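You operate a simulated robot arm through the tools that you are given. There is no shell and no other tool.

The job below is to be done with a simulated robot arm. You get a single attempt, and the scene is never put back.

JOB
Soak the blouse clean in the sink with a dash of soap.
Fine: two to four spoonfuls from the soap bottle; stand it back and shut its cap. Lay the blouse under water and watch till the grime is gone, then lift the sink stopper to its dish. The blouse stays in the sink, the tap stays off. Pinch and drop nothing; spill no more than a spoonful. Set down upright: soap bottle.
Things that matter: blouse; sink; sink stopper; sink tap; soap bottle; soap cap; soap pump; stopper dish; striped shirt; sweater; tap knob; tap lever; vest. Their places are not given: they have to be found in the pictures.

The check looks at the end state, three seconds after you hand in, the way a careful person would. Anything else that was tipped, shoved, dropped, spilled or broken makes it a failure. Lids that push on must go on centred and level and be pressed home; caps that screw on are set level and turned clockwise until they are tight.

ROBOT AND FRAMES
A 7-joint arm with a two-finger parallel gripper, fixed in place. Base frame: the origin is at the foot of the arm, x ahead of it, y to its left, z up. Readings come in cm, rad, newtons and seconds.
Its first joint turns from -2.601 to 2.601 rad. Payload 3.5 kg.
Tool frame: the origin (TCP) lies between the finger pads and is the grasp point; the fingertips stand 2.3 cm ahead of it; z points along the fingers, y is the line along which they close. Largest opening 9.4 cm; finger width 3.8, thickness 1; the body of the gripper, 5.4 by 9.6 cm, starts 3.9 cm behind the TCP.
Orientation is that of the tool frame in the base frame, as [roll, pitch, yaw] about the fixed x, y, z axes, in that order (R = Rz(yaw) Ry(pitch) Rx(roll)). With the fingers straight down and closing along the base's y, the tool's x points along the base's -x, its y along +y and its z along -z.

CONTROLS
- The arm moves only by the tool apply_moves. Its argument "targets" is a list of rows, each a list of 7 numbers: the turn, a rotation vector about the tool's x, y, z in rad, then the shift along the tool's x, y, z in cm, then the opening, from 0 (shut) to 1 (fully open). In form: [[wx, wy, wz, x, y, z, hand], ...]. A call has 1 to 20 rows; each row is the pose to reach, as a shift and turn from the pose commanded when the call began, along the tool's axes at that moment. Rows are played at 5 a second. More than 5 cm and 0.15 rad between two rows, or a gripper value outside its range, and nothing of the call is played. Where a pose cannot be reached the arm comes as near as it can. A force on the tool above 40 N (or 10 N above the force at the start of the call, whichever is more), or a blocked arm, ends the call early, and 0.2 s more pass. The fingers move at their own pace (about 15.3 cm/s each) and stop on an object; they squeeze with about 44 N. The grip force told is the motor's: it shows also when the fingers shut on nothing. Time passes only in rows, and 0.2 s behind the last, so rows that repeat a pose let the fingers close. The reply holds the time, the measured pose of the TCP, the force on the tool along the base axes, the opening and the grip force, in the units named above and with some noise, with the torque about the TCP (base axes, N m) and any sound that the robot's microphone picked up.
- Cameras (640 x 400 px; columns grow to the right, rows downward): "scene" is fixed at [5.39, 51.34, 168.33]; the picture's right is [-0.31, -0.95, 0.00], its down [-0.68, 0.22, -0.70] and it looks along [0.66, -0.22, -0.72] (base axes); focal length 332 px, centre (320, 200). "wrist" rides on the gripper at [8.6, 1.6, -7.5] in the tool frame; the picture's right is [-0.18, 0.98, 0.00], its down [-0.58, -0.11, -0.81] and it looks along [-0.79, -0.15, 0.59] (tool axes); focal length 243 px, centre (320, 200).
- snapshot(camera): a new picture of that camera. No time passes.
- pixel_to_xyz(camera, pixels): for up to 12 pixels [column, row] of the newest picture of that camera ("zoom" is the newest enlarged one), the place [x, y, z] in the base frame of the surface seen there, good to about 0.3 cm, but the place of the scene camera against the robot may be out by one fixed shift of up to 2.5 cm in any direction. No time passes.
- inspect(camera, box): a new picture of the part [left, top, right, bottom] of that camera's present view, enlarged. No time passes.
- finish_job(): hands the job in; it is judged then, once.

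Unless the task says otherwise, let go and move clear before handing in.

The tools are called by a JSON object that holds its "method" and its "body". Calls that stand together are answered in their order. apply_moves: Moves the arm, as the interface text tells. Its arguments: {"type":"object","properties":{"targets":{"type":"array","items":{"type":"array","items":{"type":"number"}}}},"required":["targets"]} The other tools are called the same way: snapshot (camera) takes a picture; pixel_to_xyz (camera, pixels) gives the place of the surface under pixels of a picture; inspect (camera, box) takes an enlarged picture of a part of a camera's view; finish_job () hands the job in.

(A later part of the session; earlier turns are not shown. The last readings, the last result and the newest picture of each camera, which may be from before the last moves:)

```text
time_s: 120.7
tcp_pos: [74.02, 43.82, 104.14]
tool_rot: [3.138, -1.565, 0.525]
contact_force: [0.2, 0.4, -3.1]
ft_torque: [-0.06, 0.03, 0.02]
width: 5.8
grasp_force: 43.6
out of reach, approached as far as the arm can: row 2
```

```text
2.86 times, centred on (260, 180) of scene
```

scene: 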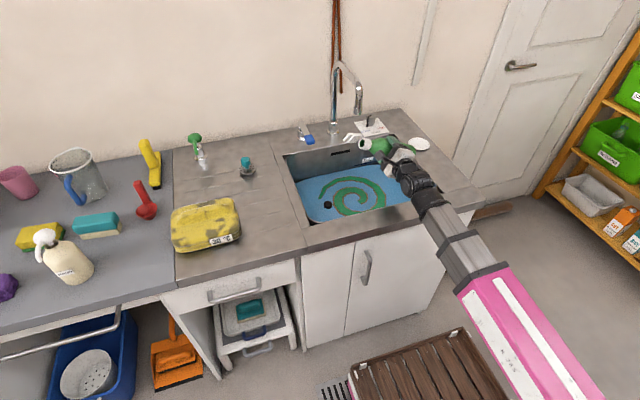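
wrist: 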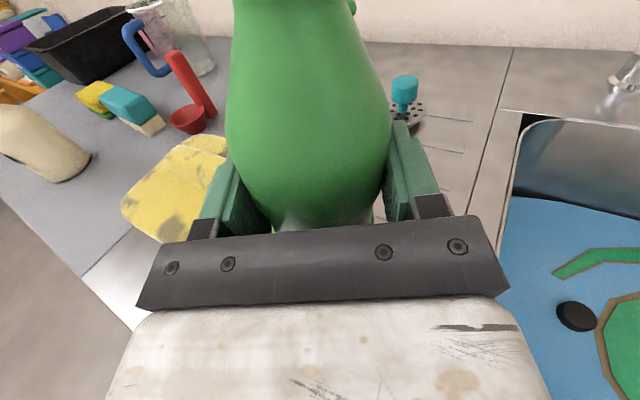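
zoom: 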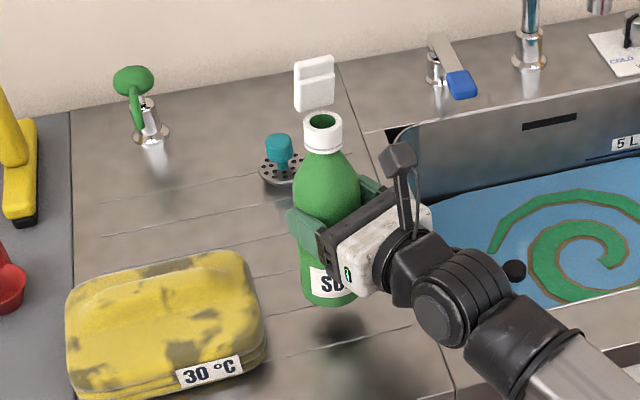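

The bottle hangs above its spot. I'll measure points on collar and base to determine the lean precisely.

{"method": "pixel_to_xyz", "body": {"camera": "zoom", "pixels": [[305, 135], [341, 135], [323, 146], [297, 195], [325, 195], [355, 190], [303, 270], [320, 270], [303, 290], [320, 302], [340, 303], [313, 285]]}}

{"method": "pixel_to_xyz", "body": {"camera": "wrist", "pixels": [[237, 5], [295, 5], [348, 5], [228, 100], [310, 100], [388, 120], [240, 170], [310, 170], [380, 170]]}}

```text
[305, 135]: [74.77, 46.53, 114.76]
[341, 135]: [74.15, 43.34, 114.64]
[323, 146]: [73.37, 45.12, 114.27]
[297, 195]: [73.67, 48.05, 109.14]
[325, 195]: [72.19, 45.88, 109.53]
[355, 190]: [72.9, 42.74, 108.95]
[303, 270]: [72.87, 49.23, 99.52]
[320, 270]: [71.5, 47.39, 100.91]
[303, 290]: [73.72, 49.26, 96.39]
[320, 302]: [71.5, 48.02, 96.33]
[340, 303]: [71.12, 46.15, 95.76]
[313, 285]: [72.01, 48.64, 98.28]
```

```text
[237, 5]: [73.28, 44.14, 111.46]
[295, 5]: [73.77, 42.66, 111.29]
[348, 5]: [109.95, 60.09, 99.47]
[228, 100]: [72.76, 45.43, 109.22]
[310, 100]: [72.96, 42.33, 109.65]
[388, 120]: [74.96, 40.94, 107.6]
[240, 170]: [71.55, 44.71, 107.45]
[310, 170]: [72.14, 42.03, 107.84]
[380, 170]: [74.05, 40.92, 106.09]
```

The lean is about 0.085 rad to the right. I'll roll the hand by that much to make the bottle vertical and lower it to about half a centimetre above the counter.

{"method": "apply_moves", "body": {"targets": [[0, 0, -0.045, 0, 0, 0, 0.6], [0, 0, -0.085, 0, 0, 0, 0.6], [0, 0, -0.085, -1.2, 0, 0, 0.6], [0, 0, -0.085, -2.4, 0, 0, 0.6], [0, 0, -0.085, -3.6, 0, 0, 0.6], [0, 0, -0.085, -4.4, 0, 0, 0.6], [0, 0, -0.085, -4.8, 0, 0, 0.6], [0, 0, -0.085, -4.8, 0, 0, 0.6]]}}

{"method": "snapshot", "body": {"camera": "wrist"}}

{"method": "inspect", "body": {"camera": "scene", "box": [210, 110, 310, 250]}}

```text
time_s: 122.5
tcp_pos: [73.94, 43.75, 99.26]
tool_rot: [1.681, -1.485, 1.981]
contact_force: [0.9, 1.1, -0.7]
ft_torque: [0.03, 0.02, 0.0]
width: 5.68
grasp_force: 0.1
```

```text
taken
```

wrist: 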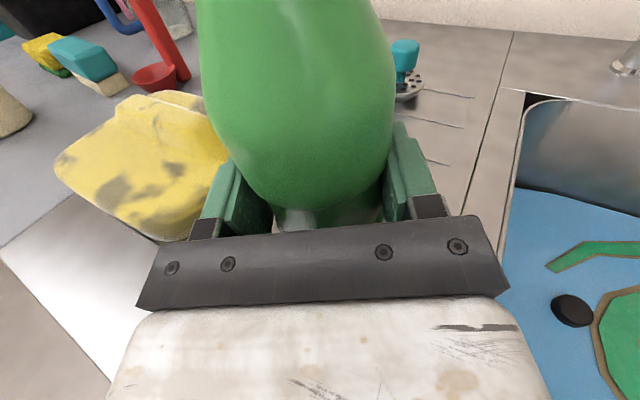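

```text
2.86 times, centred on (260, 180) of scene
```

zoom: 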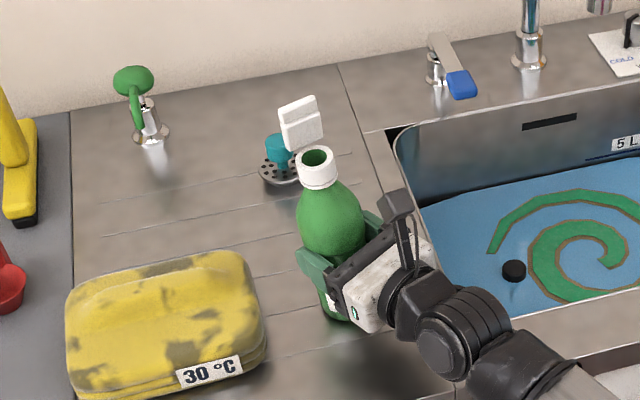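

The grip force dropped to 0.1: the bottle settled to a slightly narrower part than my commanded width, and it now leans left between the fingers. I'll immediately tighten the grip in place.

{"method": "apply_moves", "body": {"targets": [[0, 0, 0, 0, 0, 0, 0.55], [0, 0, 0, 0, 0, 0, 0.5], [0, 0, 0, 0, 0, 0, 0.5]]}}

{"method": "snapshot", "body": {"camera": "wrist"}}

{"method": "inspect", "body": {"camera": "scene", "box": [210, 110, 310, 250]}}

```text
time_s: 123.3
tcp_pos: [73.83, 43.78, 99.29]
tool_rot: [1.671, -1.485, 1.989]
contact_force: [0.3, -0.6, -0.6]
ft_torque: [0.02, 0.02, 0.02]
width: 5.48
grasp_force: 43.8
```

```text
taken
```

wrist: 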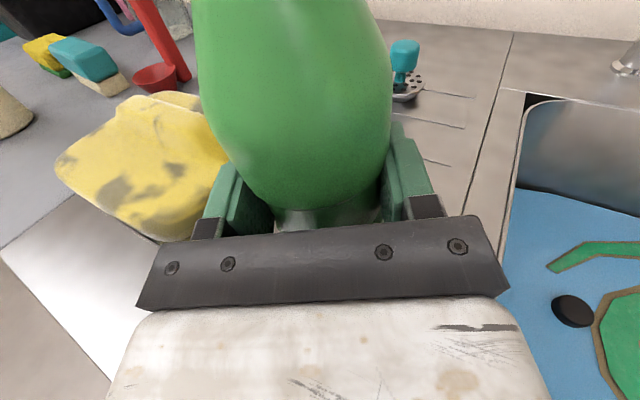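

```text
2.86 times, centred on (260, 180) of scene
```

zoom: 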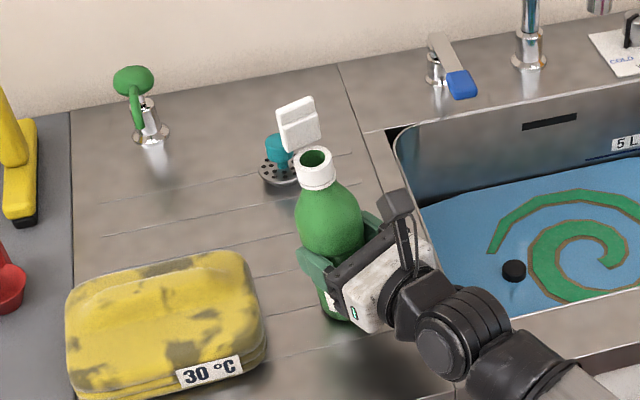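

The grip is firm again (44 N at 5.48 cm) and the counter carries the weight. I'll measure the lean now.

{"method": "pixel_to_xyz", "body": {"camera": "zoom", "pixels": [[297, 170], [334, 170], [315, 184], [299, 230], [325, 230], [355, 215], [322, 305], [335, 318], [350, 318], [325, 290], [313, 158], [296, 110]]}}

{"method": "pixel_to_xyz", "body": {"camera": "wrist", "pixels": [[205, 30], [280, 30], [375, 30], [215, 110], [300, 110], [390, 110], [240, 180], [310, 180], [375, 180], [300, 218], [340, 218]]}}

```text
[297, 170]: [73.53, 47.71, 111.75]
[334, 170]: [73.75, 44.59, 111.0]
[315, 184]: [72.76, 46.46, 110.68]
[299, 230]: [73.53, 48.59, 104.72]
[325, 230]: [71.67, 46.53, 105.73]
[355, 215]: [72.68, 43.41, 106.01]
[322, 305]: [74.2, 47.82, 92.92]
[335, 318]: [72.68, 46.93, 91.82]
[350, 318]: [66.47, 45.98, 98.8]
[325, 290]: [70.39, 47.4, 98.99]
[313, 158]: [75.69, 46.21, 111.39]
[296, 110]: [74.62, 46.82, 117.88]
```

```text
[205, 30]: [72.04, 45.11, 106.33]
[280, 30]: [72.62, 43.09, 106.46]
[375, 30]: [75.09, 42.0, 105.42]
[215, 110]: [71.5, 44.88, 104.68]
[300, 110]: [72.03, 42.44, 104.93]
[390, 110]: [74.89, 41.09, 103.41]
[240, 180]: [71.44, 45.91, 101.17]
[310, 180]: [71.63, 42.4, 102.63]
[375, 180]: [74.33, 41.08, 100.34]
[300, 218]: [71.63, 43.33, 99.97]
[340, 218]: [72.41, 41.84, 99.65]
```

The bottle now leans about 0.07 rad left, aligned with the tilted pads. I'll lift it 1 cm, roll the hand back to vertical, and re-measure.

{"method": "apply_moves", "body": {"targets": [[0, 0, 0, 0.5, 0.04, 0, 0.5], [0, 0, 0, 1.0, 0.085, 0, 0.5], [0, 0, 0.04, 1.2, 0.1, 0, 0.5], [0, 0, 0.085, 1.2, 0.1, 0, 0.5], [0, 0, 0.085, 1.2, 0.1, 0, 0.5], [0, 0, 0.085, 1.2, 0.1, 0, 0.5]]}}

{"method": "snapshot", "body": {"camera": "wrist"}}

{"method": "inspect", "body": {"camera": "scene", "box": [210, 110, 310, 250]}}

{"method": "pixel_to_xyz", "body": {"camera": "zoom", "pixels": [[304, 160], [340, 160], [322, 173], [297, 220], [325, 220], [355, 210], [310, 300], [325, 315], [345, 312]]}}

```text
time_s: 124.7
tcp_pos: [73.84, 43.82, 100.58]
tool_rot: [-3.087, -1.562, 0.466]
contact_force: [0.1, 0.2, -4.4]
ft_torque: [0.01, -0.02, -0.02]
width: 5.45
grasp_force: 43.9
```

```text
taken
```

wrist: 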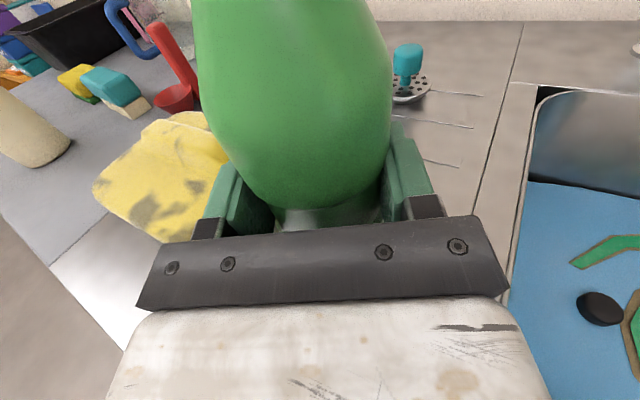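

```text
2.86 times, centred on (260, 180) of scene
```

zoom: 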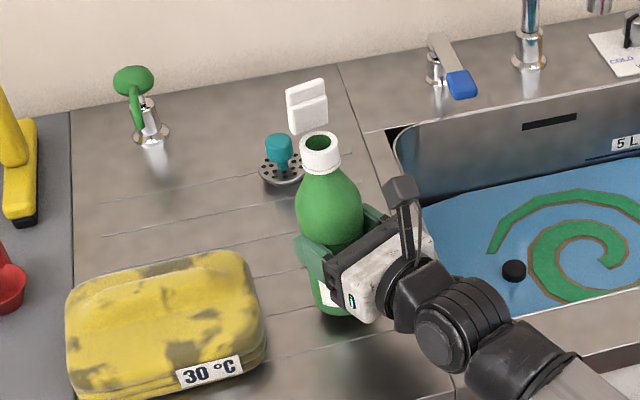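

```text
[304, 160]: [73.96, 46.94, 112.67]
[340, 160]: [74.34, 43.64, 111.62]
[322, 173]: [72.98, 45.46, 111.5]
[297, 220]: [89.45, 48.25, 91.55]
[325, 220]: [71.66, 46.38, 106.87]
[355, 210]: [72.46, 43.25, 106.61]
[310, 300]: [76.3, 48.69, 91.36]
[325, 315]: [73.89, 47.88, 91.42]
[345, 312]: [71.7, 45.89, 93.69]
```

The bottle is held firmly (4.4 N). I'll zoom in on the bottle to determine whether it's vertical now.

{"method": "inspect", "body": {"camera": "scene", "box": [240, 135, 310, 235]}}

{"method": "pixel_to_xyz", "body": {"camera": "zoom", "pixels": [[285, 115], [345, 118], [280, 95], [342, 95], [275, 200], [283, 245], [300, 320], [310, 335], [330, 340], [295, 300], [305, 300], [270, 180]]}}

```text
4.00 times, centred on (275, 185) of scene
```

zoom: 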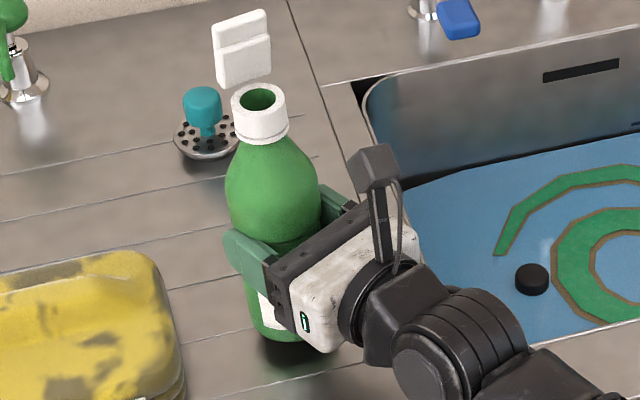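

```text
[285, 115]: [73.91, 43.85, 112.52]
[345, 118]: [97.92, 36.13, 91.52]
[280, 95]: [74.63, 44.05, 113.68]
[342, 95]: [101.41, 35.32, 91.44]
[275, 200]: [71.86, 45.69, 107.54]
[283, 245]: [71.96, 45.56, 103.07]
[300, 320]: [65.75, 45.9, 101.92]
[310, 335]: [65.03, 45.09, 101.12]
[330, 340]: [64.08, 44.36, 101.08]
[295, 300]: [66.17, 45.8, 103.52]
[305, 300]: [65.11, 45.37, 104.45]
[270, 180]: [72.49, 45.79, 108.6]
```

The bottle axis in the picture (collar (261,115) to body centre (273,195)) matches a vertical line within about 1°. I'll lower it gently towards the counter while watching the force.

{"method": "apply_moves", "body": {"targets": [[0, 0, 0, -0.4, 0, 0, 0.5], [0, 0, 0, -0.8, 0, 0, 0.5], [0, 0, 0, -1.1, 0, 0, 0.5], [0, 0, 0, -1.2, 0, 0, 0.5]]}}

{"method": "apply_moves", "body": {"targets": [[0, 0, 0, -0.1, 0, 0, 0.5]]}}

{"method": "apply_moves", "body": {"targets": [[0, 0, 0, -0.1, 0, 0, 0.5]]}}

```text
time_s: 125.7
tcp_pos: [73.79, 43.88, 99.46]
tool_rot: [-3.127, -1.564, 0.506]
contact_force: [0.2, 0.5, -3.2]
ft_torque: [0.01, 0.02, -0.01]
width: 5.46
grasp_force: 43.8
```

```text
time_s: 126.1
tcp_pos: [73.84, 43.69, 99.25]
tool_rot: [-3.101, -1.562, 0.478]
contact_force: [0.1, -0.5, -3.5]
ft_torque: [-0.02, 0.04, 0.01]
width: 5.47
grasp_force: 44.2
```

```text
time_s: 126.5
tcp_pos: [73.8, 43.74, 99.21]
tool_rot: [-3.094, -1.562, 0.471]
contact_force: [-0.7, -0.6, -3.6]
ft_torque: [0.01, 0.05, 0.0]
width: 5.46
grasp_force: 44.0
```

Weight is still carried at z≈99.2. I'll continue down in 0.1–0.15 cm steps.

{"method": "apply_moves", "body": {"targets": [[0, 0, 0, -0.12, 0, 0, 0.5]]}}

{"method": "apply_moves", "body": {"targets": [[0, 0, 0, -0.12, 0, 0, 0.5]]}}

{"method": "apply_moves", "body": {"targets": [[0, 0, 0, -0.12, 0, 0, 0.5]]}}

```text
time_s: 126.9
tcp_pos: [73.8, 43.75, 99.16]
tool_rot: [-3.066, -1.564, 0.443]
contact_force: [1.1, 0.3, 4.8]
ft_torque: [-0.04, 0.06, 0.0]
width: 5.48
grasp_force: 44.3
```

```text
time_s: 127.3
tcp_pos: [73.79, 43.82, 99.2]
tool_rot: [-2.766, -1.567, 0.143]
contact_force: [-1.8, 3.3, 23.6]
ft_torque: [-0.09, 0.54, -0.07]
width: 5.47
grasp_force: 44.0
```

```text
time_s: 127.8
tcp_pos: [73.76, 43.7, 99.14]
tool_rot: [-1.289, -1.568, -1.331]
contact_force: [-1.6, 1.2, 6.9]
ft_torque: [-0.04, 0.33, -0.06]
width: 5.48
grasp_force: 43.7
stopped in row 1: the force on the tool passed its limit at 41 N (the readings are from after the stop); the commanded pose is now the measured one
```

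The bottle's base is on the counter (upward reaction at z≈99.15). I'll open the fingers gently.

{"method": "apply_moves", "body": {"targets": [[0, 0, 0, 0.05, 0, 0, 0.5], [0, 0, 0, 0.05, 0, 0, 0.6], [0, 0, 0, 0.05, 0, 0, 0.7], [0, 0, 0, 0.05, 0, 0, 0.85], [0, 0, 0, 0.05, 0, 0, 1], [0, 0, 0, 0.05, 0, 0, 1]]}}

{"method": "snapshot", "body": {"camera": "wrist"}}

{"method": "inspect", "body": {"camera": "scene", "box": [240, 135, 310, 235]}}

```text
time_s: 129.2
tcp_pos: [73.92, 43.74, 99.03]
tool_rot: [-2.353, -1.57, -0.271]
contact_force: [-0.2, -0.1, 0.3]
ft_torque: [0.0, 0.01, -0.03]
width: 9.38
grasp_force: 0.0
```

```text
taken
```

wrist: 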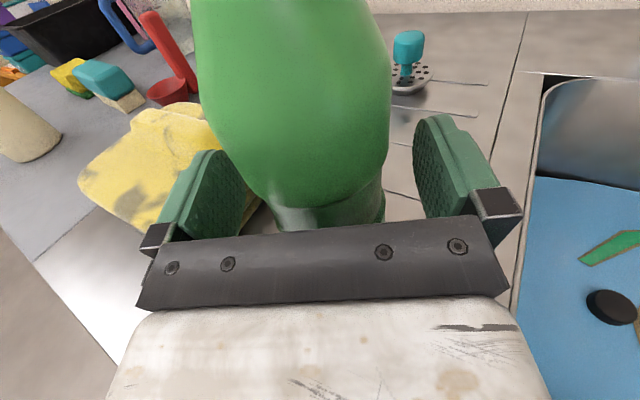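

```text
4.00 times, centred on (275, 185) of scene
```

zoom: 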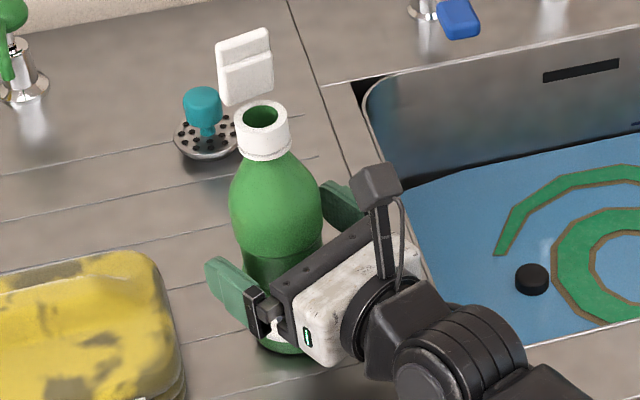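

The bottle stands upright and free between the open fingers. I'll back away along the approach line.

{"method": "apply_moves", "body": {"targets": [[0, 0, 0, 0, 0, -1, 1], [0, 0, 0, 0, 0, -2.5, 1], [0, 0, 0, 0, 0, -4.5, 1], [0, 0, 0, 0, 0, -7, 1], [0, 0, 0, 0, 0, -9.5, 1], [0, 0, 0, 0, 0, -12, 1], [0, 0, 0, 0, 0, -14, 1], [0, 0, 0, 0, 0, -14, 1]]}}

{"method": "snapshot", "body": {"camera": "wrist"}}

{"method": "inspect", "body": {"camera": "scene", "box": [240, 135, 310, 235]}}

```text
time_s: 131.0
tcp_pos: [61.8, 36.66, 99.19]
tool_rot: [-2.407, -1.571, -0.215]
contact_force: [-0.7, 0.4, -0.3]
ft_torque: [0.01, 0.01, 0.01]
width: 9.39
grasp_force: 0.1
```

```text
taken
```

wrist: 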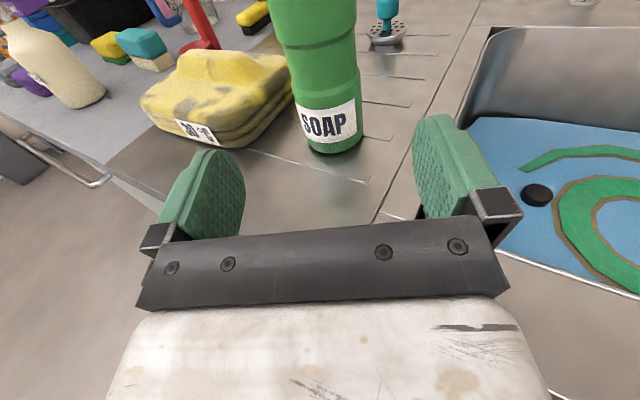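

```text
4.00 times, centred on (275, 185) of scene
```

zoom: 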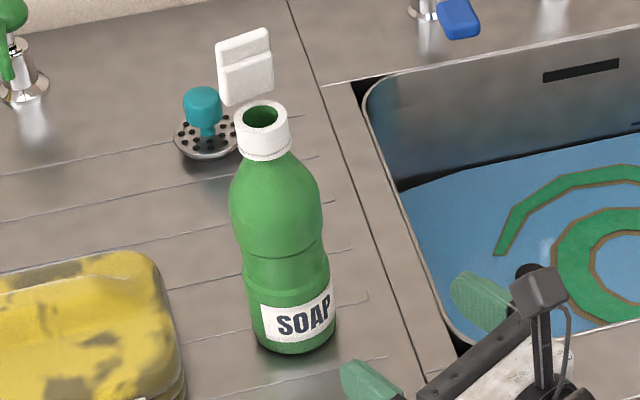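

The bottle stands well. Now I'll measure the open lid (zoom 245,65) and the collar to plan closing it.

{"method": "pixel_to_xyz", "body": {"camera": "zoom", "pixels": [[220, 48], [266, 32], [225, 100], [270, 88], [245, 45], [245, 85], [240, 130], [286, 128], [265, 155], [262, 112], [262, 345], [333, 330]]}}

{"method": "inspect", "body": {"camera": "scene", "box": [245, 135, 285, 175]}}

```text
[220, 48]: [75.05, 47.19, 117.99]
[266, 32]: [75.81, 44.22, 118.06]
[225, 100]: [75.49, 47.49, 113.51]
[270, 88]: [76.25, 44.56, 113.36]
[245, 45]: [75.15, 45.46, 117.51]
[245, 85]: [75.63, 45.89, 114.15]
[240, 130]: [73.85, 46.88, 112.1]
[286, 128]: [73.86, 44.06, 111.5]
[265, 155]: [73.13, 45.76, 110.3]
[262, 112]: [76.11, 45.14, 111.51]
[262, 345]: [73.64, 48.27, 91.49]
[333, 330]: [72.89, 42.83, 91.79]
```

```text
10.00 times, centred on (265, 155) of scene
```

zoom: 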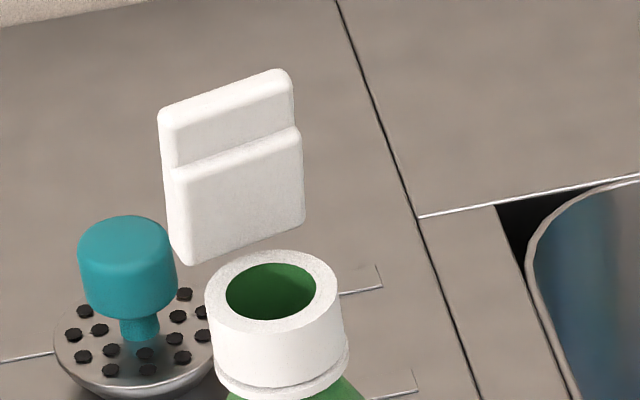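

The lid stands nearly vertical (about 84°) behind the mouth, its closing direction about (-0.97,-0.25). I'll raise the hand well above the bottle, close the fingers, and later come down behind the lid from the right side to sweep it shut.

{"method": "apply_moves", "body": {"targets": [[0, 0, 0, 2.5, 0, -0.5, 1], [0, 0, 0, 5, 0, -1, 1], [0, 0, 0, 8, 0, -1, 0.6], [0, 0, 0, 11, 0, -1, 0.2], [0, 0, 0, 14, 0, -1, 0], [0, 0, 0, 17, 0, -1, 0], [0, 0, 0, 20, 0, -1, 0], [0, 0, 0, 22.5, 0, -1, 0], [0, 0, 0, 22.5, 0, -1, 0]]}}

{"method": "snapshot", "body": {"camera": "wrist"}}

```text
time_s: 133.0
tcp_pos: [61.5, 35.43, 121.39]
tool_rot: [1.422, -1.566, 2.252]
contact_force: [-0.1, -0.1, 0.1]
ft_torque: [0.0, 0.0, 0.01]
width: 0.0
grasp_force: 42.4
out of reach, approached as far as the arm can: row 5, 6, 7, 8, 9
```

```text
taken
```

wrist: 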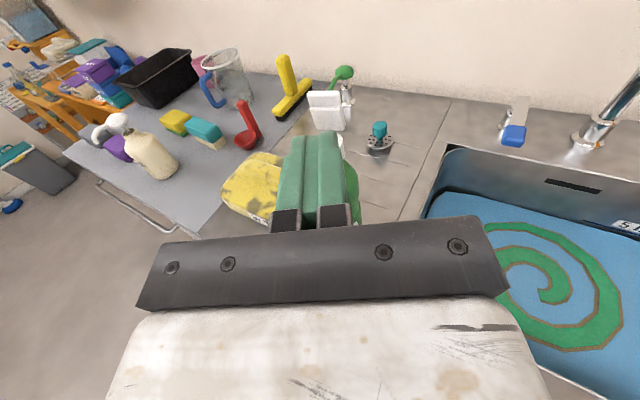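

The hand is raised to z≈121 with closed fingers, and the bottle with its open lid is at (330,110). Now I'll rotate the heading left by about 74° while staying high, so the fingers point along the lid plane.

{"method": "apply_moves", "body": {"targets": [[0.12, 0, 0, 0.1, 0.26, 0.53, 0], [0.24, 0, 0, 0.2, 0.52, 1.06, 0], [0.36, 0, 0, 0.3, 0.78, 1.6, 0], [0.48, 0, 0, 0.4, 1.04, 2.13, 0], [0.6, 0, 0, 0.5, 1.3, 2.66, 0], [0.72, 0, 0, 0.6, 1.56, 3.2, 0], [0.84, 0, 0, 0.6, 1.82, 3.72, 0], [0.96, 0, 0, 0.6, 2.08, 4.25, 0], [1.08, 0, 0, 0.6, 2.34, 4.8, 0], [1.2, 0, 0, 0.6, 2.6, 5.3, 0], [1.28, 0, 0, 0.6, 2.87, 5.85, 0], [1.28, 0, 0, 0.6, 2.87, 5.85, 0]]}}

{"method": "snapshot", "body": {"camera": "wrist"}}

{"method": "snapshot", "body": {"camera": "scene"}}

```text
time_s: 135.6
tcp_pos: [67.89, 35.77, 122.0]
tool_rot: [-0.956, -1.569, -0.386]
contact_force: [1.1, -0.1, 0.4]
ft_torque: [-0.01, 0.0, 0.03]
width: 0.01
grasp_force: 42.9
```

```text
taken
```

wrist: 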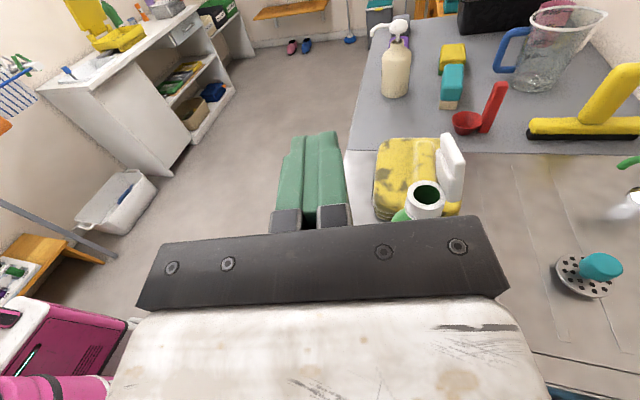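

```text
taken
```

scene: 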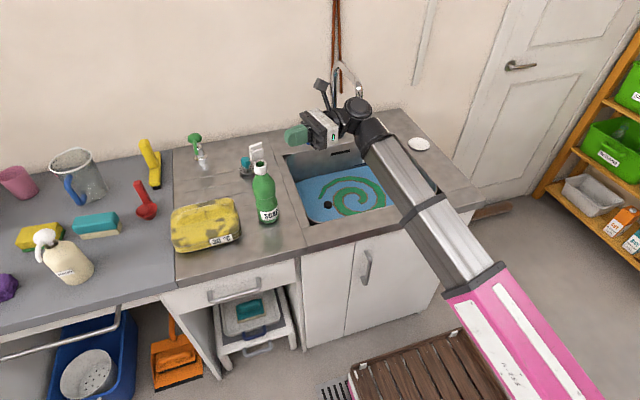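

The orientation is reached without contact. The wrist picture shows the lid edge-on at (452,165) right of the mouth (427,195). I'll measure these points.

{"method": "inspect", "body": {"camera": "wrist", "box": [360, 110, 500, 230]}}

{"method": "pixel_to_xyz", "body": {"camera": "wrist", "pixels": [[449, 138], [462, 165], [455, 150], [442, 165], [446, 190], [462, 185], [458, 195], [410, 190], [440, 205], [425, 182]]}}

```text
3.33 times, centred on (430, 170) of wrist
```

zoom: 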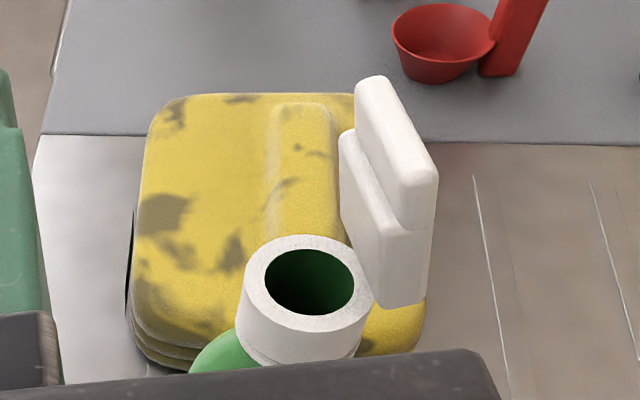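

```text
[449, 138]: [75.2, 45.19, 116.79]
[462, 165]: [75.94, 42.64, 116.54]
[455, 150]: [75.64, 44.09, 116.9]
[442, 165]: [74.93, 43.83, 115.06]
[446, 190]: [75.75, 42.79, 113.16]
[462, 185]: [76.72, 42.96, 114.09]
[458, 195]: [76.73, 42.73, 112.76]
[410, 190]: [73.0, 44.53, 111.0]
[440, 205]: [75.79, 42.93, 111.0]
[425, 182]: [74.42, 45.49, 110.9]
```

The lid's top is at (75.6,44.0,116.8), its back face x≈76.5. I'll move over and behind it at z≈122, left first, then forward.

{"method": "apply_moves", "body": {"targets": [[0, 0, 0, 0, 0, 2, 0], [0, 0, 0, 0, 0, 4, 0], [0, 0, 0, 0, 1.5, 6, 0], [0, 0, 0, 0, 3.5, 6.34, 0], [0, 0, 0, 0, 5.5, 6.34, 0], [0, 0, 0, 0, 7.5, 6.34, 0], [0, 0, 0, 0, 9.5, 6.34, 0], [0, 0, 0, 0, 11.5, 6.34, 0], [0, 0, 0, 0, 12.58, 6.34, 0], [0, 0, 0, 0, 12.58, 6.34, 0]]}}

{"method": "snapshot", "body": {"camera": "wrist"}}

{"method": "snapshot", "body": {"camera": "scene"}}

```text
time_s: 137.8
tcp_pos: [78.77, 44.88, 122.08]
tool_rot: [-0.936, -1.568, -0.406]
contact_force: [-0.1, -0.7, 0.1]
ft_torque: [-0.01, -0.01, 0.0]
width: 0.02
grasp_force: 42.2
```

```text
taken
```

wrist: 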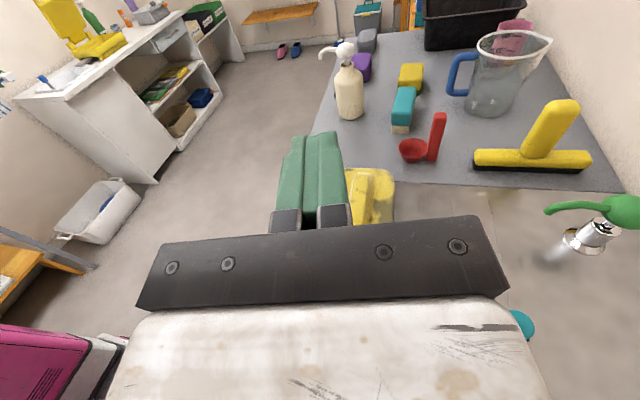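

```text
taken
```

scene: 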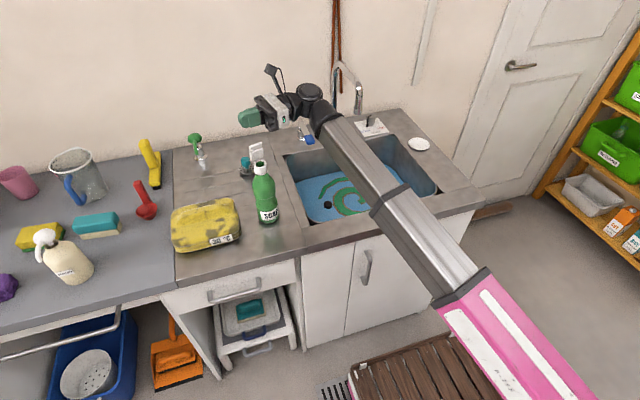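

The fingers are above and behind the lid (scene 250,118). I'll shift 1 cm left for clearance and descend to z≈114.7 behind the lid.

{"method": "apply_moves", "body": {"targets": [[0, 0, 0, 0, 0, 1, 0], [0, 0, 0, -1.5, 0, 1, 0], [0, 0, 0, -3, 0, 1, 0], [0, 0, 0, -4.5, 0, 1, 0], [0, 0, 0, -6, 0, 1, 0], [0, 0, 0, -7, 0, 1, 0], [0, 0, 0, -7.4, 0, 1, 0], [0, 0, 0, -7.4, 0, 1, 0]]}}

{"method": "inspect", "body": {"camera": "scene", "box": [225, 90, 315, 200]}}

{"method": "inspect", "body": {"camera": "wrist", "box": [220, 100, 460, 260]}}

```text
time_s: 139.6
tcp_pos: [78.7, 45.71, 114.54]
tool_rot: [-0.966, -1.567, -0.375]
contact_force: [-0.5, 0.3, 1.0]
ft_torque: [0.0, 0.03, -0.02]
width: 0.0
grasp_force: 42.1
```

```text
3.64 times, centred on (270, 145) of scene
```

zoom: 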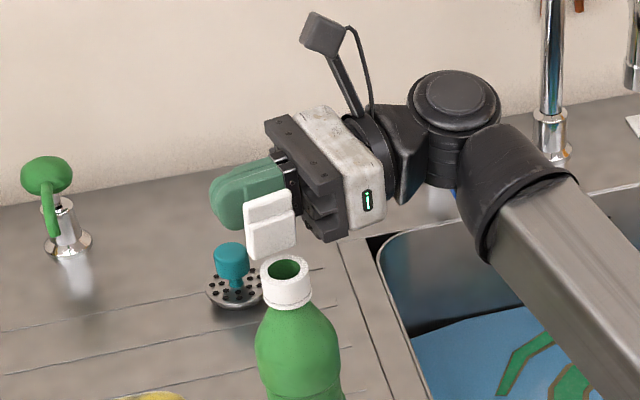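

```text
2.50 times, centred on (340, 180) of wrist
```

zoom: 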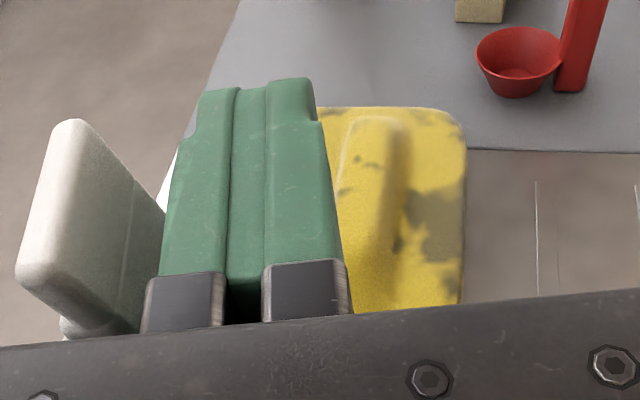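

The fingers are right behind the lid (wrist zoom: lid at (90,230), fingers (240,180)). I'll shift another 0.7 cm left for clearance and sweep toward the robot by 3 cm slowly.

{"method": "apply_moves", "body": {"targets": [[0, 0, 0, 0, 0, 0.7, 0], [0, 0, 0, 0, -0.5, 0.7, 0], [0, 0, 0, 0, -1.0, 0.7, 0], [0, 0, 0, 0, -1.4, 0.7, 0], [0, 0, 0, 0, -1.8, 0.7, 0], [0, 0, 0, 0, -2.2, 0.7, 0], [0, 0, 0, 0, -2.6, 0.7, 0], [0, 0, 0, 0, -3.0, 0.7, 0]]}}

{"method": "inspect", "body": {"camera": "scene", "box": [225, 110, 315, 220]}}

{"method": "inspect", "body": {"camera": "wrist", "box": [220, 100, 460, 260]}}

```text
time_s: 141.4
tcp_pos: [75.41, 45.86, 114.63]
tool_rot: [-1.156, -1.57, -0.186]
contact_force: [0.3, -0.8, -0.3]
ft_torque: [0.02, -0.05, 0.03]
width: 0.01
grasp_force: 42.1
```

```text
3.64 times, centred on (270, 165) of scene
```

zoom: 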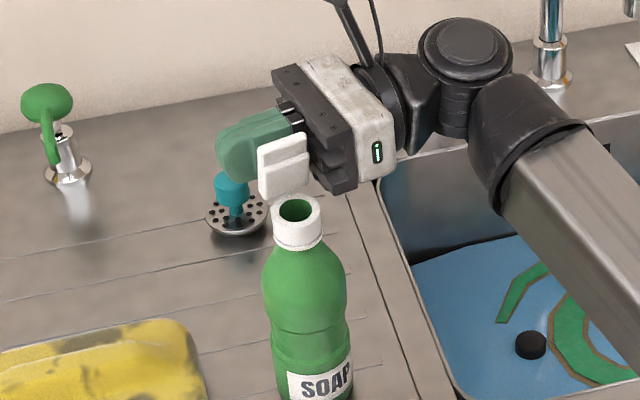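

```text
2.50 times, centred on (340, 180) of wrist
```

zoom: 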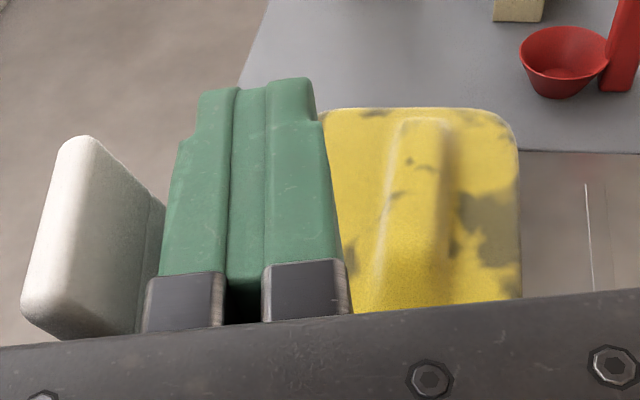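

The lid is still upright while the mouth shifted toward the robot (from about (260,163) to (263,168) px), so the bottle is leaning instead of the lid turning — I'm pushing too low on the lid. I'll back off slowly so the bottle settles.

{"method": "apply_moves", "body": {"targets": [[0, 0, 0, 0, 0.2, 0, 0], [0, 0, 0, 0, 0.4, 0, 0], [0, 0, 0, 0, 0.6, 0, 0], [0, 0, 0, 0, 0.8, 0, 0], [0, 0, 0, 0, 1.0, 0, 0], [0, 0, 0, 0, 1.2, 0, 0], [0, 0, 0, 0, 1.4, 0, 0], [0, 0, 0, 0, 1.6, 0, 0], [0, 0, 0, 0, 1.8, 0, 0], [0, 0, 0, 0, 2.0, 0, 0], [0, 0, 0, 0, 2.3, 0, 0], [0, 0, 0, 0, 2.6, 0, 0], [0, 0, 0, 0, 3.0, 0, 0]]}}

{"method": "inspect", "body": {"camera": "scene", "box": [225, 110, 315, 220]}}

{"method": "inspect", "body": {"camera": "wrist", "box": [220, 100, 460, 260]}}

```text
time_s: 144.2
tcp_pos: [78.44, 46.48, 114.66]
tool_rot: [-1.054, -1.569, -0.288]
contact_force: [0.3, -0.1, 0.1]
ft_torque: [-0.01, 0.02, -0.03]
width: 0.0
grasp_force: 42.3
```

```text
3.64 times, centred on (270, 165) of scene
```

zoom: 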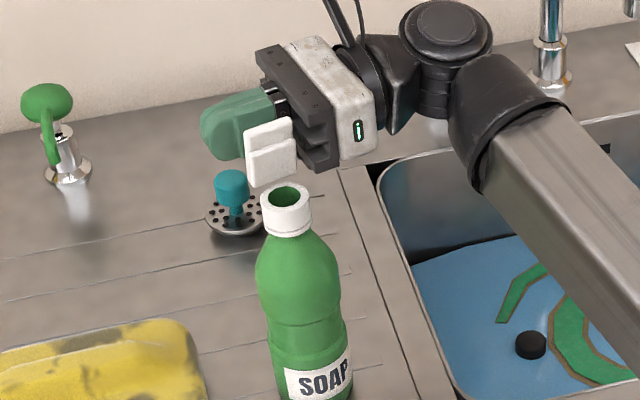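

```text
2.50 times, centred on (340, 180) of wrist
```

zoom: 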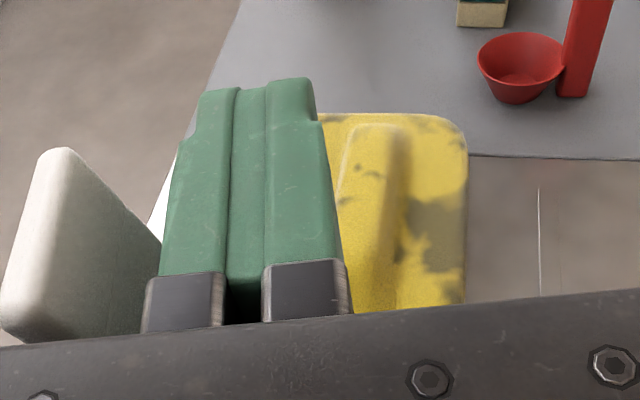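

The bottle settled back upright (mouth at (261,164) px). I'll raise the fingers so only their lower edge meets the top of the lid (more leverage), then push in small steps.

{"method": "apply_moves", "body": {"targets": [[0, 0, 0, 1, 0, 0, 0], [0, 0, 0, 2, 0, 0, 0], [0, 0, 0, 2.7, 0, 0, 0], [0, 0, 0, 2.7, -0.4, 0, 0], [0, 0, 0, 2.7, -0.8, 0, 0], [0, 0, 0, 2.7, -1.1, 0, 0], [0, 0, 0, 2.7, -1.4, 0, 0], [0, 0, 0, 2.7, -1.7, 0, 0], [0, 0, 0, 2.7, -2.0, 0, 0]]}}

{"method": "inspect", "body": {"camera": "scene", "box": [225, 110, 315, 220]}}

{"method": "inspect", "body": {"camera": "wrist", "box": [220, 100, 460, 260]}}

```text
time_s: 146.2
tcp_pos: [76.46, 45.9, 117.35]
tool_rot: [-1.11, -1.568, -0.236]
contact_force: [0.1, 0.0, 0.0]
ft_torque: [0.0, 0.0, 0.02]
width: 0.0
grasp_force: 42.7
```

```text
3.64 times, centred on (270, 165) of scene
```

zoom: 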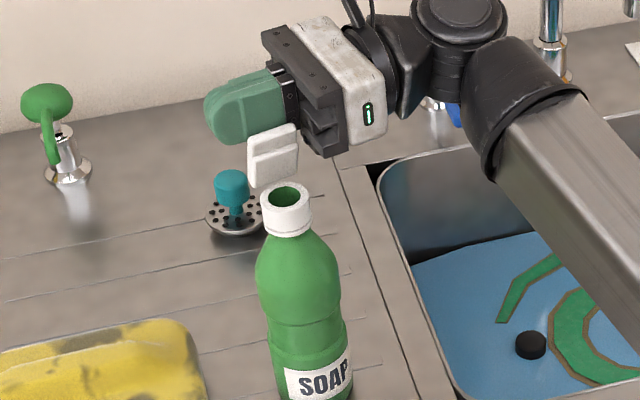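

```text
2.50 times, centred on (340, 180) of wrist
```

zoom: 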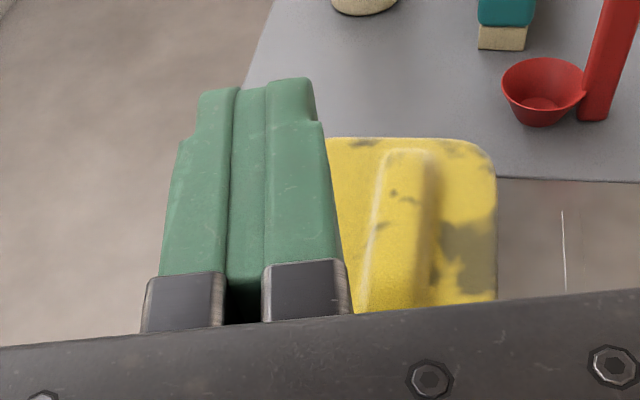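

The lid is now turning (foreshortened at (273,155)) while the mouth stays put at (285,192). I'll push on another 1.5 cm in small steps.

{"method": "apply_moves", "body": {"targets": [[0, 0, 0, 0, -0.3, 0, 0], [0, 0, 0, 0, -0.6, 0, 0], [0, 0, 0, 0, -0.9, 0, 0], [0, 0, 0, 0, -1.2, 0, 0], [0, 0, 0, 0, -1.5, 0, 0]]}}

{"method": "inspect", "body": {"camera": "scene", "box": [225, 110, 315, 220]}}

```text
time_s: 147.4
tcp_pos: [74.87, 45.68, 117.35]
tool_rot: [-1.13, -1.569, -0.216]
contact_force: [-0.1, -0.6, 0.3]
ft_torque: [-0.03, 0.01, 0.0]
width: 0.01
grasp_force: 42.1
```

```text
3.64 times, centred on (270, 165) of scene
```

zoom: 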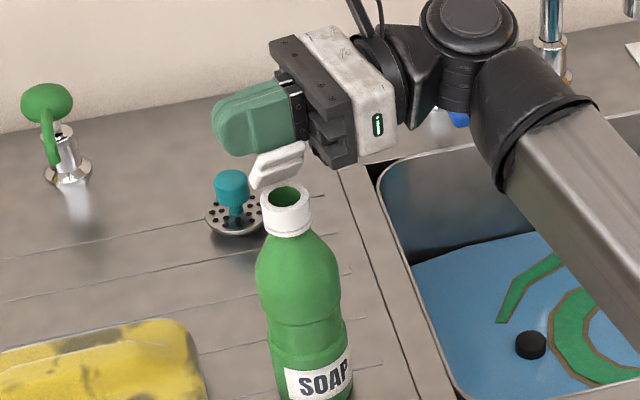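

The lid is about 55° now and the bottle hasn't moved. I'll continue forward and begin lowering so the fingers press the lid down from above.

{"method": "apply_moves", "body": {"targets": [[0, 0, 0, -0.2, -0.3, 0, 0], [0, 0, 0, -0.4, -0.6, 0, 0], [0, 0, 0, -0.6, -0.9, 0, 0], [0, 0, 0, -0.8, -1.2, 0, 0], [0, 0, 0, -1.1, -1.4, 0, 0], [0, 0, 0, -1.4, -1.5, 0, 0]]}}

{"method": "inspect", "body": {"camera": "scene", "box": [225, 110, 315, 220]}}

{"method": "snapshot", "body": {"camera": "wrist"}}

```text
time_s: 148.8
tcp_pos: [73.61, 45.25, 115.98]
tool_rot: [-1.045, -1.569, -0.298]
contact_force: [0.3, 1.2, 0.8]
ft_torque: [-0.01, 0.04, -0.02]
width: 0.02
grasp_force: 41.9
```

```text
3.64 times, centred on (270, 165) of scene
```

zoom: 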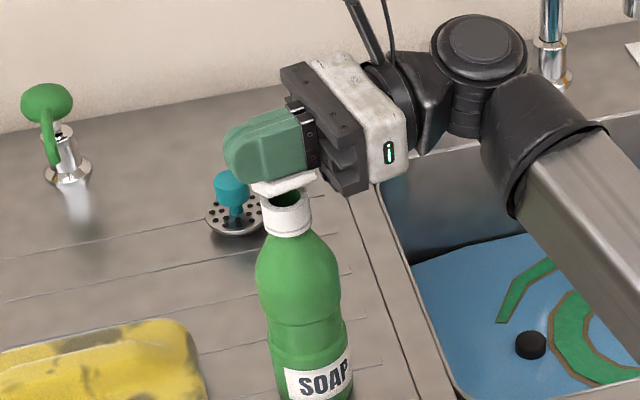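

```text
taken
```

wrist: 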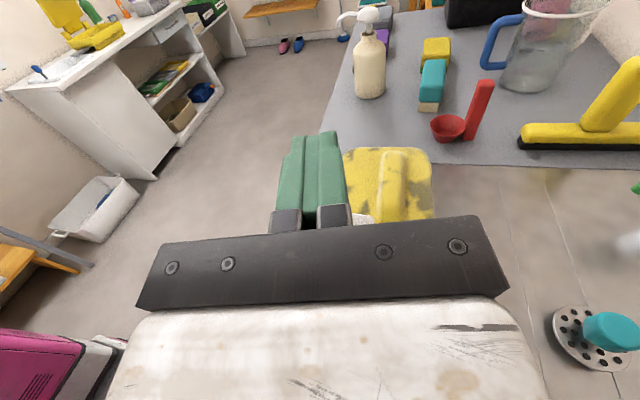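

The lid is down to about 35° and the bottle stays put. I'll lift a touch, shift 0.8 cm left for clearance from the gripper body, then press down in small steps.

{"method": "apply_moves", "body": {"targets": [[0, 0, 0, 0.4, 0, 0, 0], [0, 0, 0, 0.4, 0, 0.8, 0], [0, 0, 0, 0, 0, 0.8, 0], [0, 0, 0, -0.3, 0, 0.8, 0], [0, 0, 0, -0.6, 0, 0.8, 0], [0, 0, 0, -0.9, 0, 0.8, 0]]}}

{"method": "inspect", "body": {"camera": "scene", "box": [225, 110, 315, 220]}}

```text
time_s: 150.2
tcp_pos: [73.3, 46.25, 115.14]
tool_rot: [-0.982, -1.569, -0.361]
contact_force: [-0.1, 0.3, 0.1]
ft_torque: [-0.02, 0.0, 0.01]
width: 0.01
grasp_force: 42.1
```

```text
3.64 times, centred on (270, 165) of scene
```

zoom: 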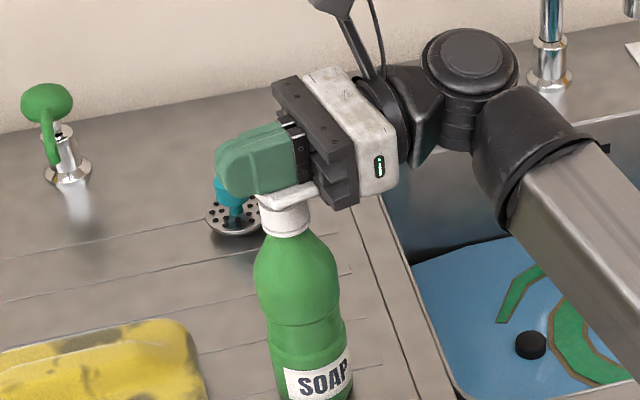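

The lid is almost shut. I'll press down in small steps with a force reading after each.

{"method": "apply_moves", "body": {"targets": [[0, 0, 0, -0.3, 0, 0, 0], [0, 0, 0, -0.5, 0, 0, 0]]}}

{"method": "apply_moves", "body": {"targets": [[0, 0, 0, -0.2, 0, 0, 0]]}}

{"method": "apply_moves", "body": {"targets": [[0, 0, 0, -0.15, 0, 0, 0]]}}

{"method": "inspect", "body": {"camera": "scene", "box": [225, 110, 315, 220]}}

```text
time_s: 150.8
tcp_pos: [73.5, 46.1, 114.57]
tool_rot: [-0.913, -1.569, -0.432]
contact_force: [0.2, -0.5, 0.6]
ft_torque: [-0.04, -0.02, -0.03]
width: 0.01
grasp_force: 42.5
```

```text
time_s: 151.2
tcp_pos: [73.3, 46.07, 114.33]
tool_rot: [-0.983, -1.57, -0.359]
contact_force: [-0.1, -0.9, -0.2]
ft_torque: [-0.03, -0.02, 0.0]
width: 0.0
grasp_force: 42.7
```

```text
time_s: 151.6
tcp_pos: [73.36, 46.06, 114.29]
tool_rot: [-1.001, -1.568, -0.344]
contact_force: [-0.1, -0.7, -0.7]
ft_torque: [-0.03, -0.04, 0.01]
width: 0.0
grasp_force: 42.9
```

```text
3.64 times, centred on (270, 165) of scene
```

zoom: 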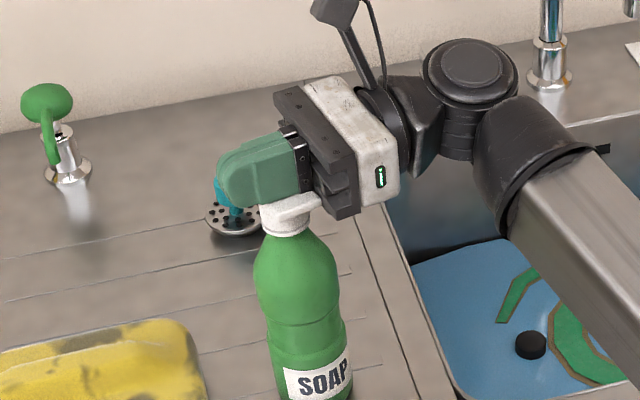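

Still no resistance; the lid is close to the collar. I'll continue in 0.15 cm steps.

{"method": "apply_moves", "body": {"targets": [[0, 0, 0, -0.15, 0, 0, 0]]}}

{"method": "apply_moves", "body": {"targets": [[0, 0, 0, -0.15, 0, 0, 0]]}}

{"method": "apply_moves", "body": {"targets": [[0, 0, 0, -0.12, 0, 0, 0]]}}

{"method": "inspect", "body": {"camera": "scene", "box": [225, 110, 315, 220]}}

```text
time_s: 152.0
tcp_pos: [73.3, 46.15, 114.13]
tool_rot: [-0.599, -1.569, -0.743]
contact_force: [-0.8, -1.2, 3.5]
ft_torque: [-0.12, 0.05, 0.01]
width: 0.0
grasp_force: 42.8
```

```text
time_s: 152.4
tcp_pos: [73.27, 46.11, 114.16]
tool_rot: [-0.114, -1.567, -1.231]
contact_force: [-1.2, -2.9, 13.2]
ft_torque: [-0.45, -0.02, -0.04]
width: 0.0
grasp_force: 42.4
```

```text
time_s: 152.8
tcp_pos: [73.36, 46.04, 113.95]
tool_rot: [-0.025, -1.568, -1.316]
contact_force: [-2.2, -4.1, 24.7]
ft_torque: [-0.85, -0.07, -0.02]
width: 0.0
grasp_force: 42.1
```

```text
3.64 times, centred on (270, 165) of scene
```

zoom: 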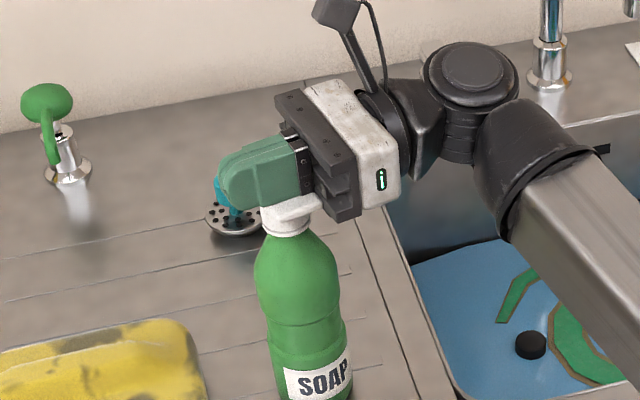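

The lid took about 25 N of press. I'll lift straight up and check whether the lid is flat and shut.

{"method": "apply_moves", "body": {"targets": [[0, 0, 0, 0.3, 0, 0, 0], [0, 0, 0, 1, 0, 0, 0], [0, 0, 0, 3, 0, 0, 0], [0, 0, 0, 6, 0, 0, 0], [0, 0, 0, 8, 0, 0, 0], [0, 0, 0, 8, -2, 0, 0], [0, 0, 0, 8, -5, -1, 0], [0, 0, 0, 8, -8, -2, 0], [0, 0, 0, 8, -8, -2, 0]]}}

{"method": "inspect", "body": {"camera": "scene", "box": [245, 135, 285, 175]}}

{"method": "snapshot", "body": {"camera": "wrist"}}

```text
time_s: 154.8
tcp_pos: [65.91, 42.36, 121.91]
tool_rot: [-1.247, -1.566, -0.094]
contact_force: [0.0, 0.1, 0.4]
ft_torque: [0.0, -0.04, 0.02]
width: 0.0
grasp_force: 42.3
```

```text
10.00 times, centred on (265, 155) of scene
```

zoom: 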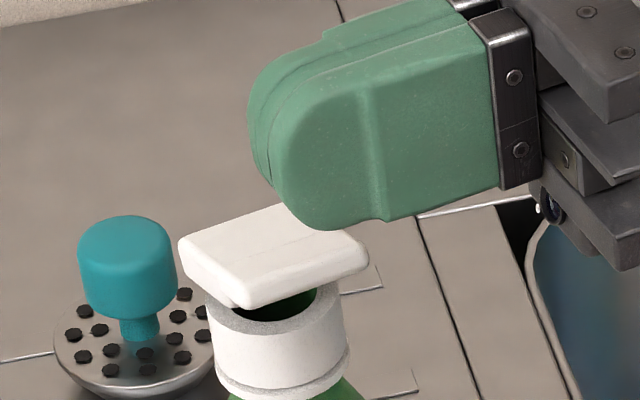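

```text
taken
```

wrist: 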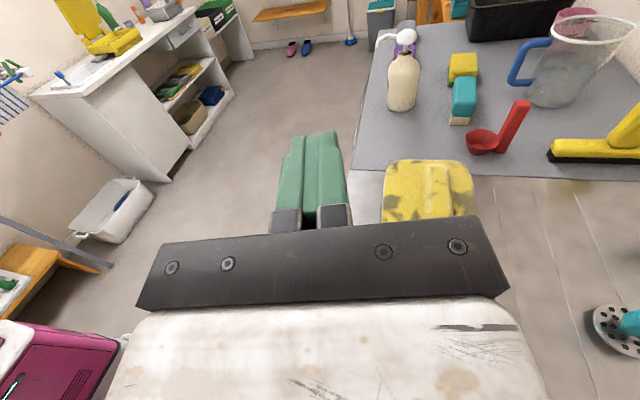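

The lid rebounded to roughly 15–20° open (gap visible at zoom (275,305)); my press was too near the hinge. I'll measure the lid now and press on its front tab instead.

{"method": "pixel_to_xyz", "body": {"camera": "zoom", "pixels": [[240, 290], [360, 258], [300, 275], [190, 245], [270, 215], [280, 250], [250, 300], [225, 320], [340, 310], [290, 330]]}}

{"method": "inspect", "body": {"camera": "scene", "box": [225, 130, 305, 230]}}

```text
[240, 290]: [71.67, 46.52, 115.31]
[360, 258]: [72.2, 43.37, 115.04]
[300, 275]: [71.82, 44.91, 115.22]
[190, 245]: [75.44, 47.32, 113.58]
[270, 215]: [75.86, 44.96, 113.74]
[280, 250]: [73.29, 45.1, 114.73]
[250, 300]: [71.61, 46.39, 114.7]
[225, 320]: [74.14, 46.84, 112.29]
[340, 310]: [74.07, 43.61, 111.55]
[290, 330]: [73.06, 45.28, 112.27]
```

```text
4.00 times, centred on (265, 180) of scene
```

zoom: 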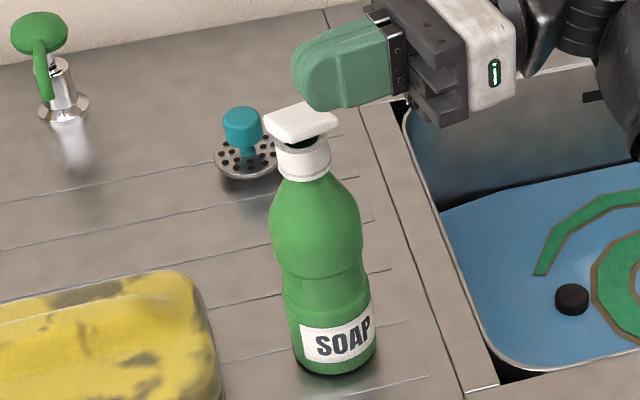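

The lid's front edge is at about (71.6,43.5,113.9), open ~20°. I'll position the finger over the front tab and press down there.

{"method": "apply_moves", "body": {"targets": [[0, 0, 0, 0, 2, -0.1, 0], [0, 0, 0, 0, 4, -0.2, 0], [0, 0, 0, -0.5, 6.07, -0.35, 0], [0, 0, 0, -2, 6.07, -0.35, 0], [0, 0, 0, -3.5, 6.07, -0.35, 0], [0, 0, 0, -5, 6.07, -0.35, 0], [0, 0, 0, -5.5, 6.07, -0.35, 0]]}}

{"method": "inspect", "body": {"camera": "scene", "box": [225, 130, 305, 230]}}

```text
time_s: 156.4
tcp_pos: [71.98, 43.2, 116.29]
tool_rot: [-0.784, -1.568, -0.557]
contact_force: [-0.3, 0.4, -0.2]
ft_torque: [0.0, 0.02, 0.01]
width: 0.0
grasp_force: 42.5
```

```text
4.00 times, centred on (265, 180) of scene
```

zoom: 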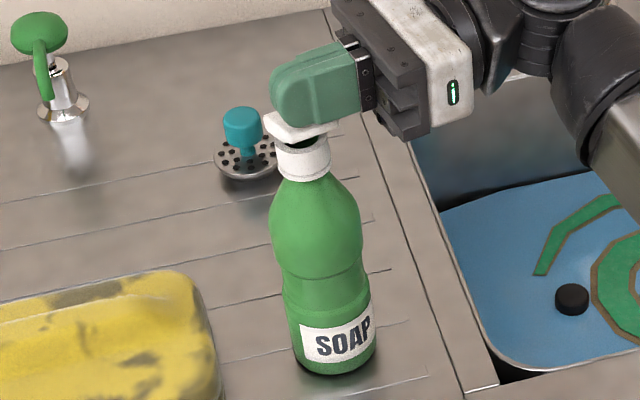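

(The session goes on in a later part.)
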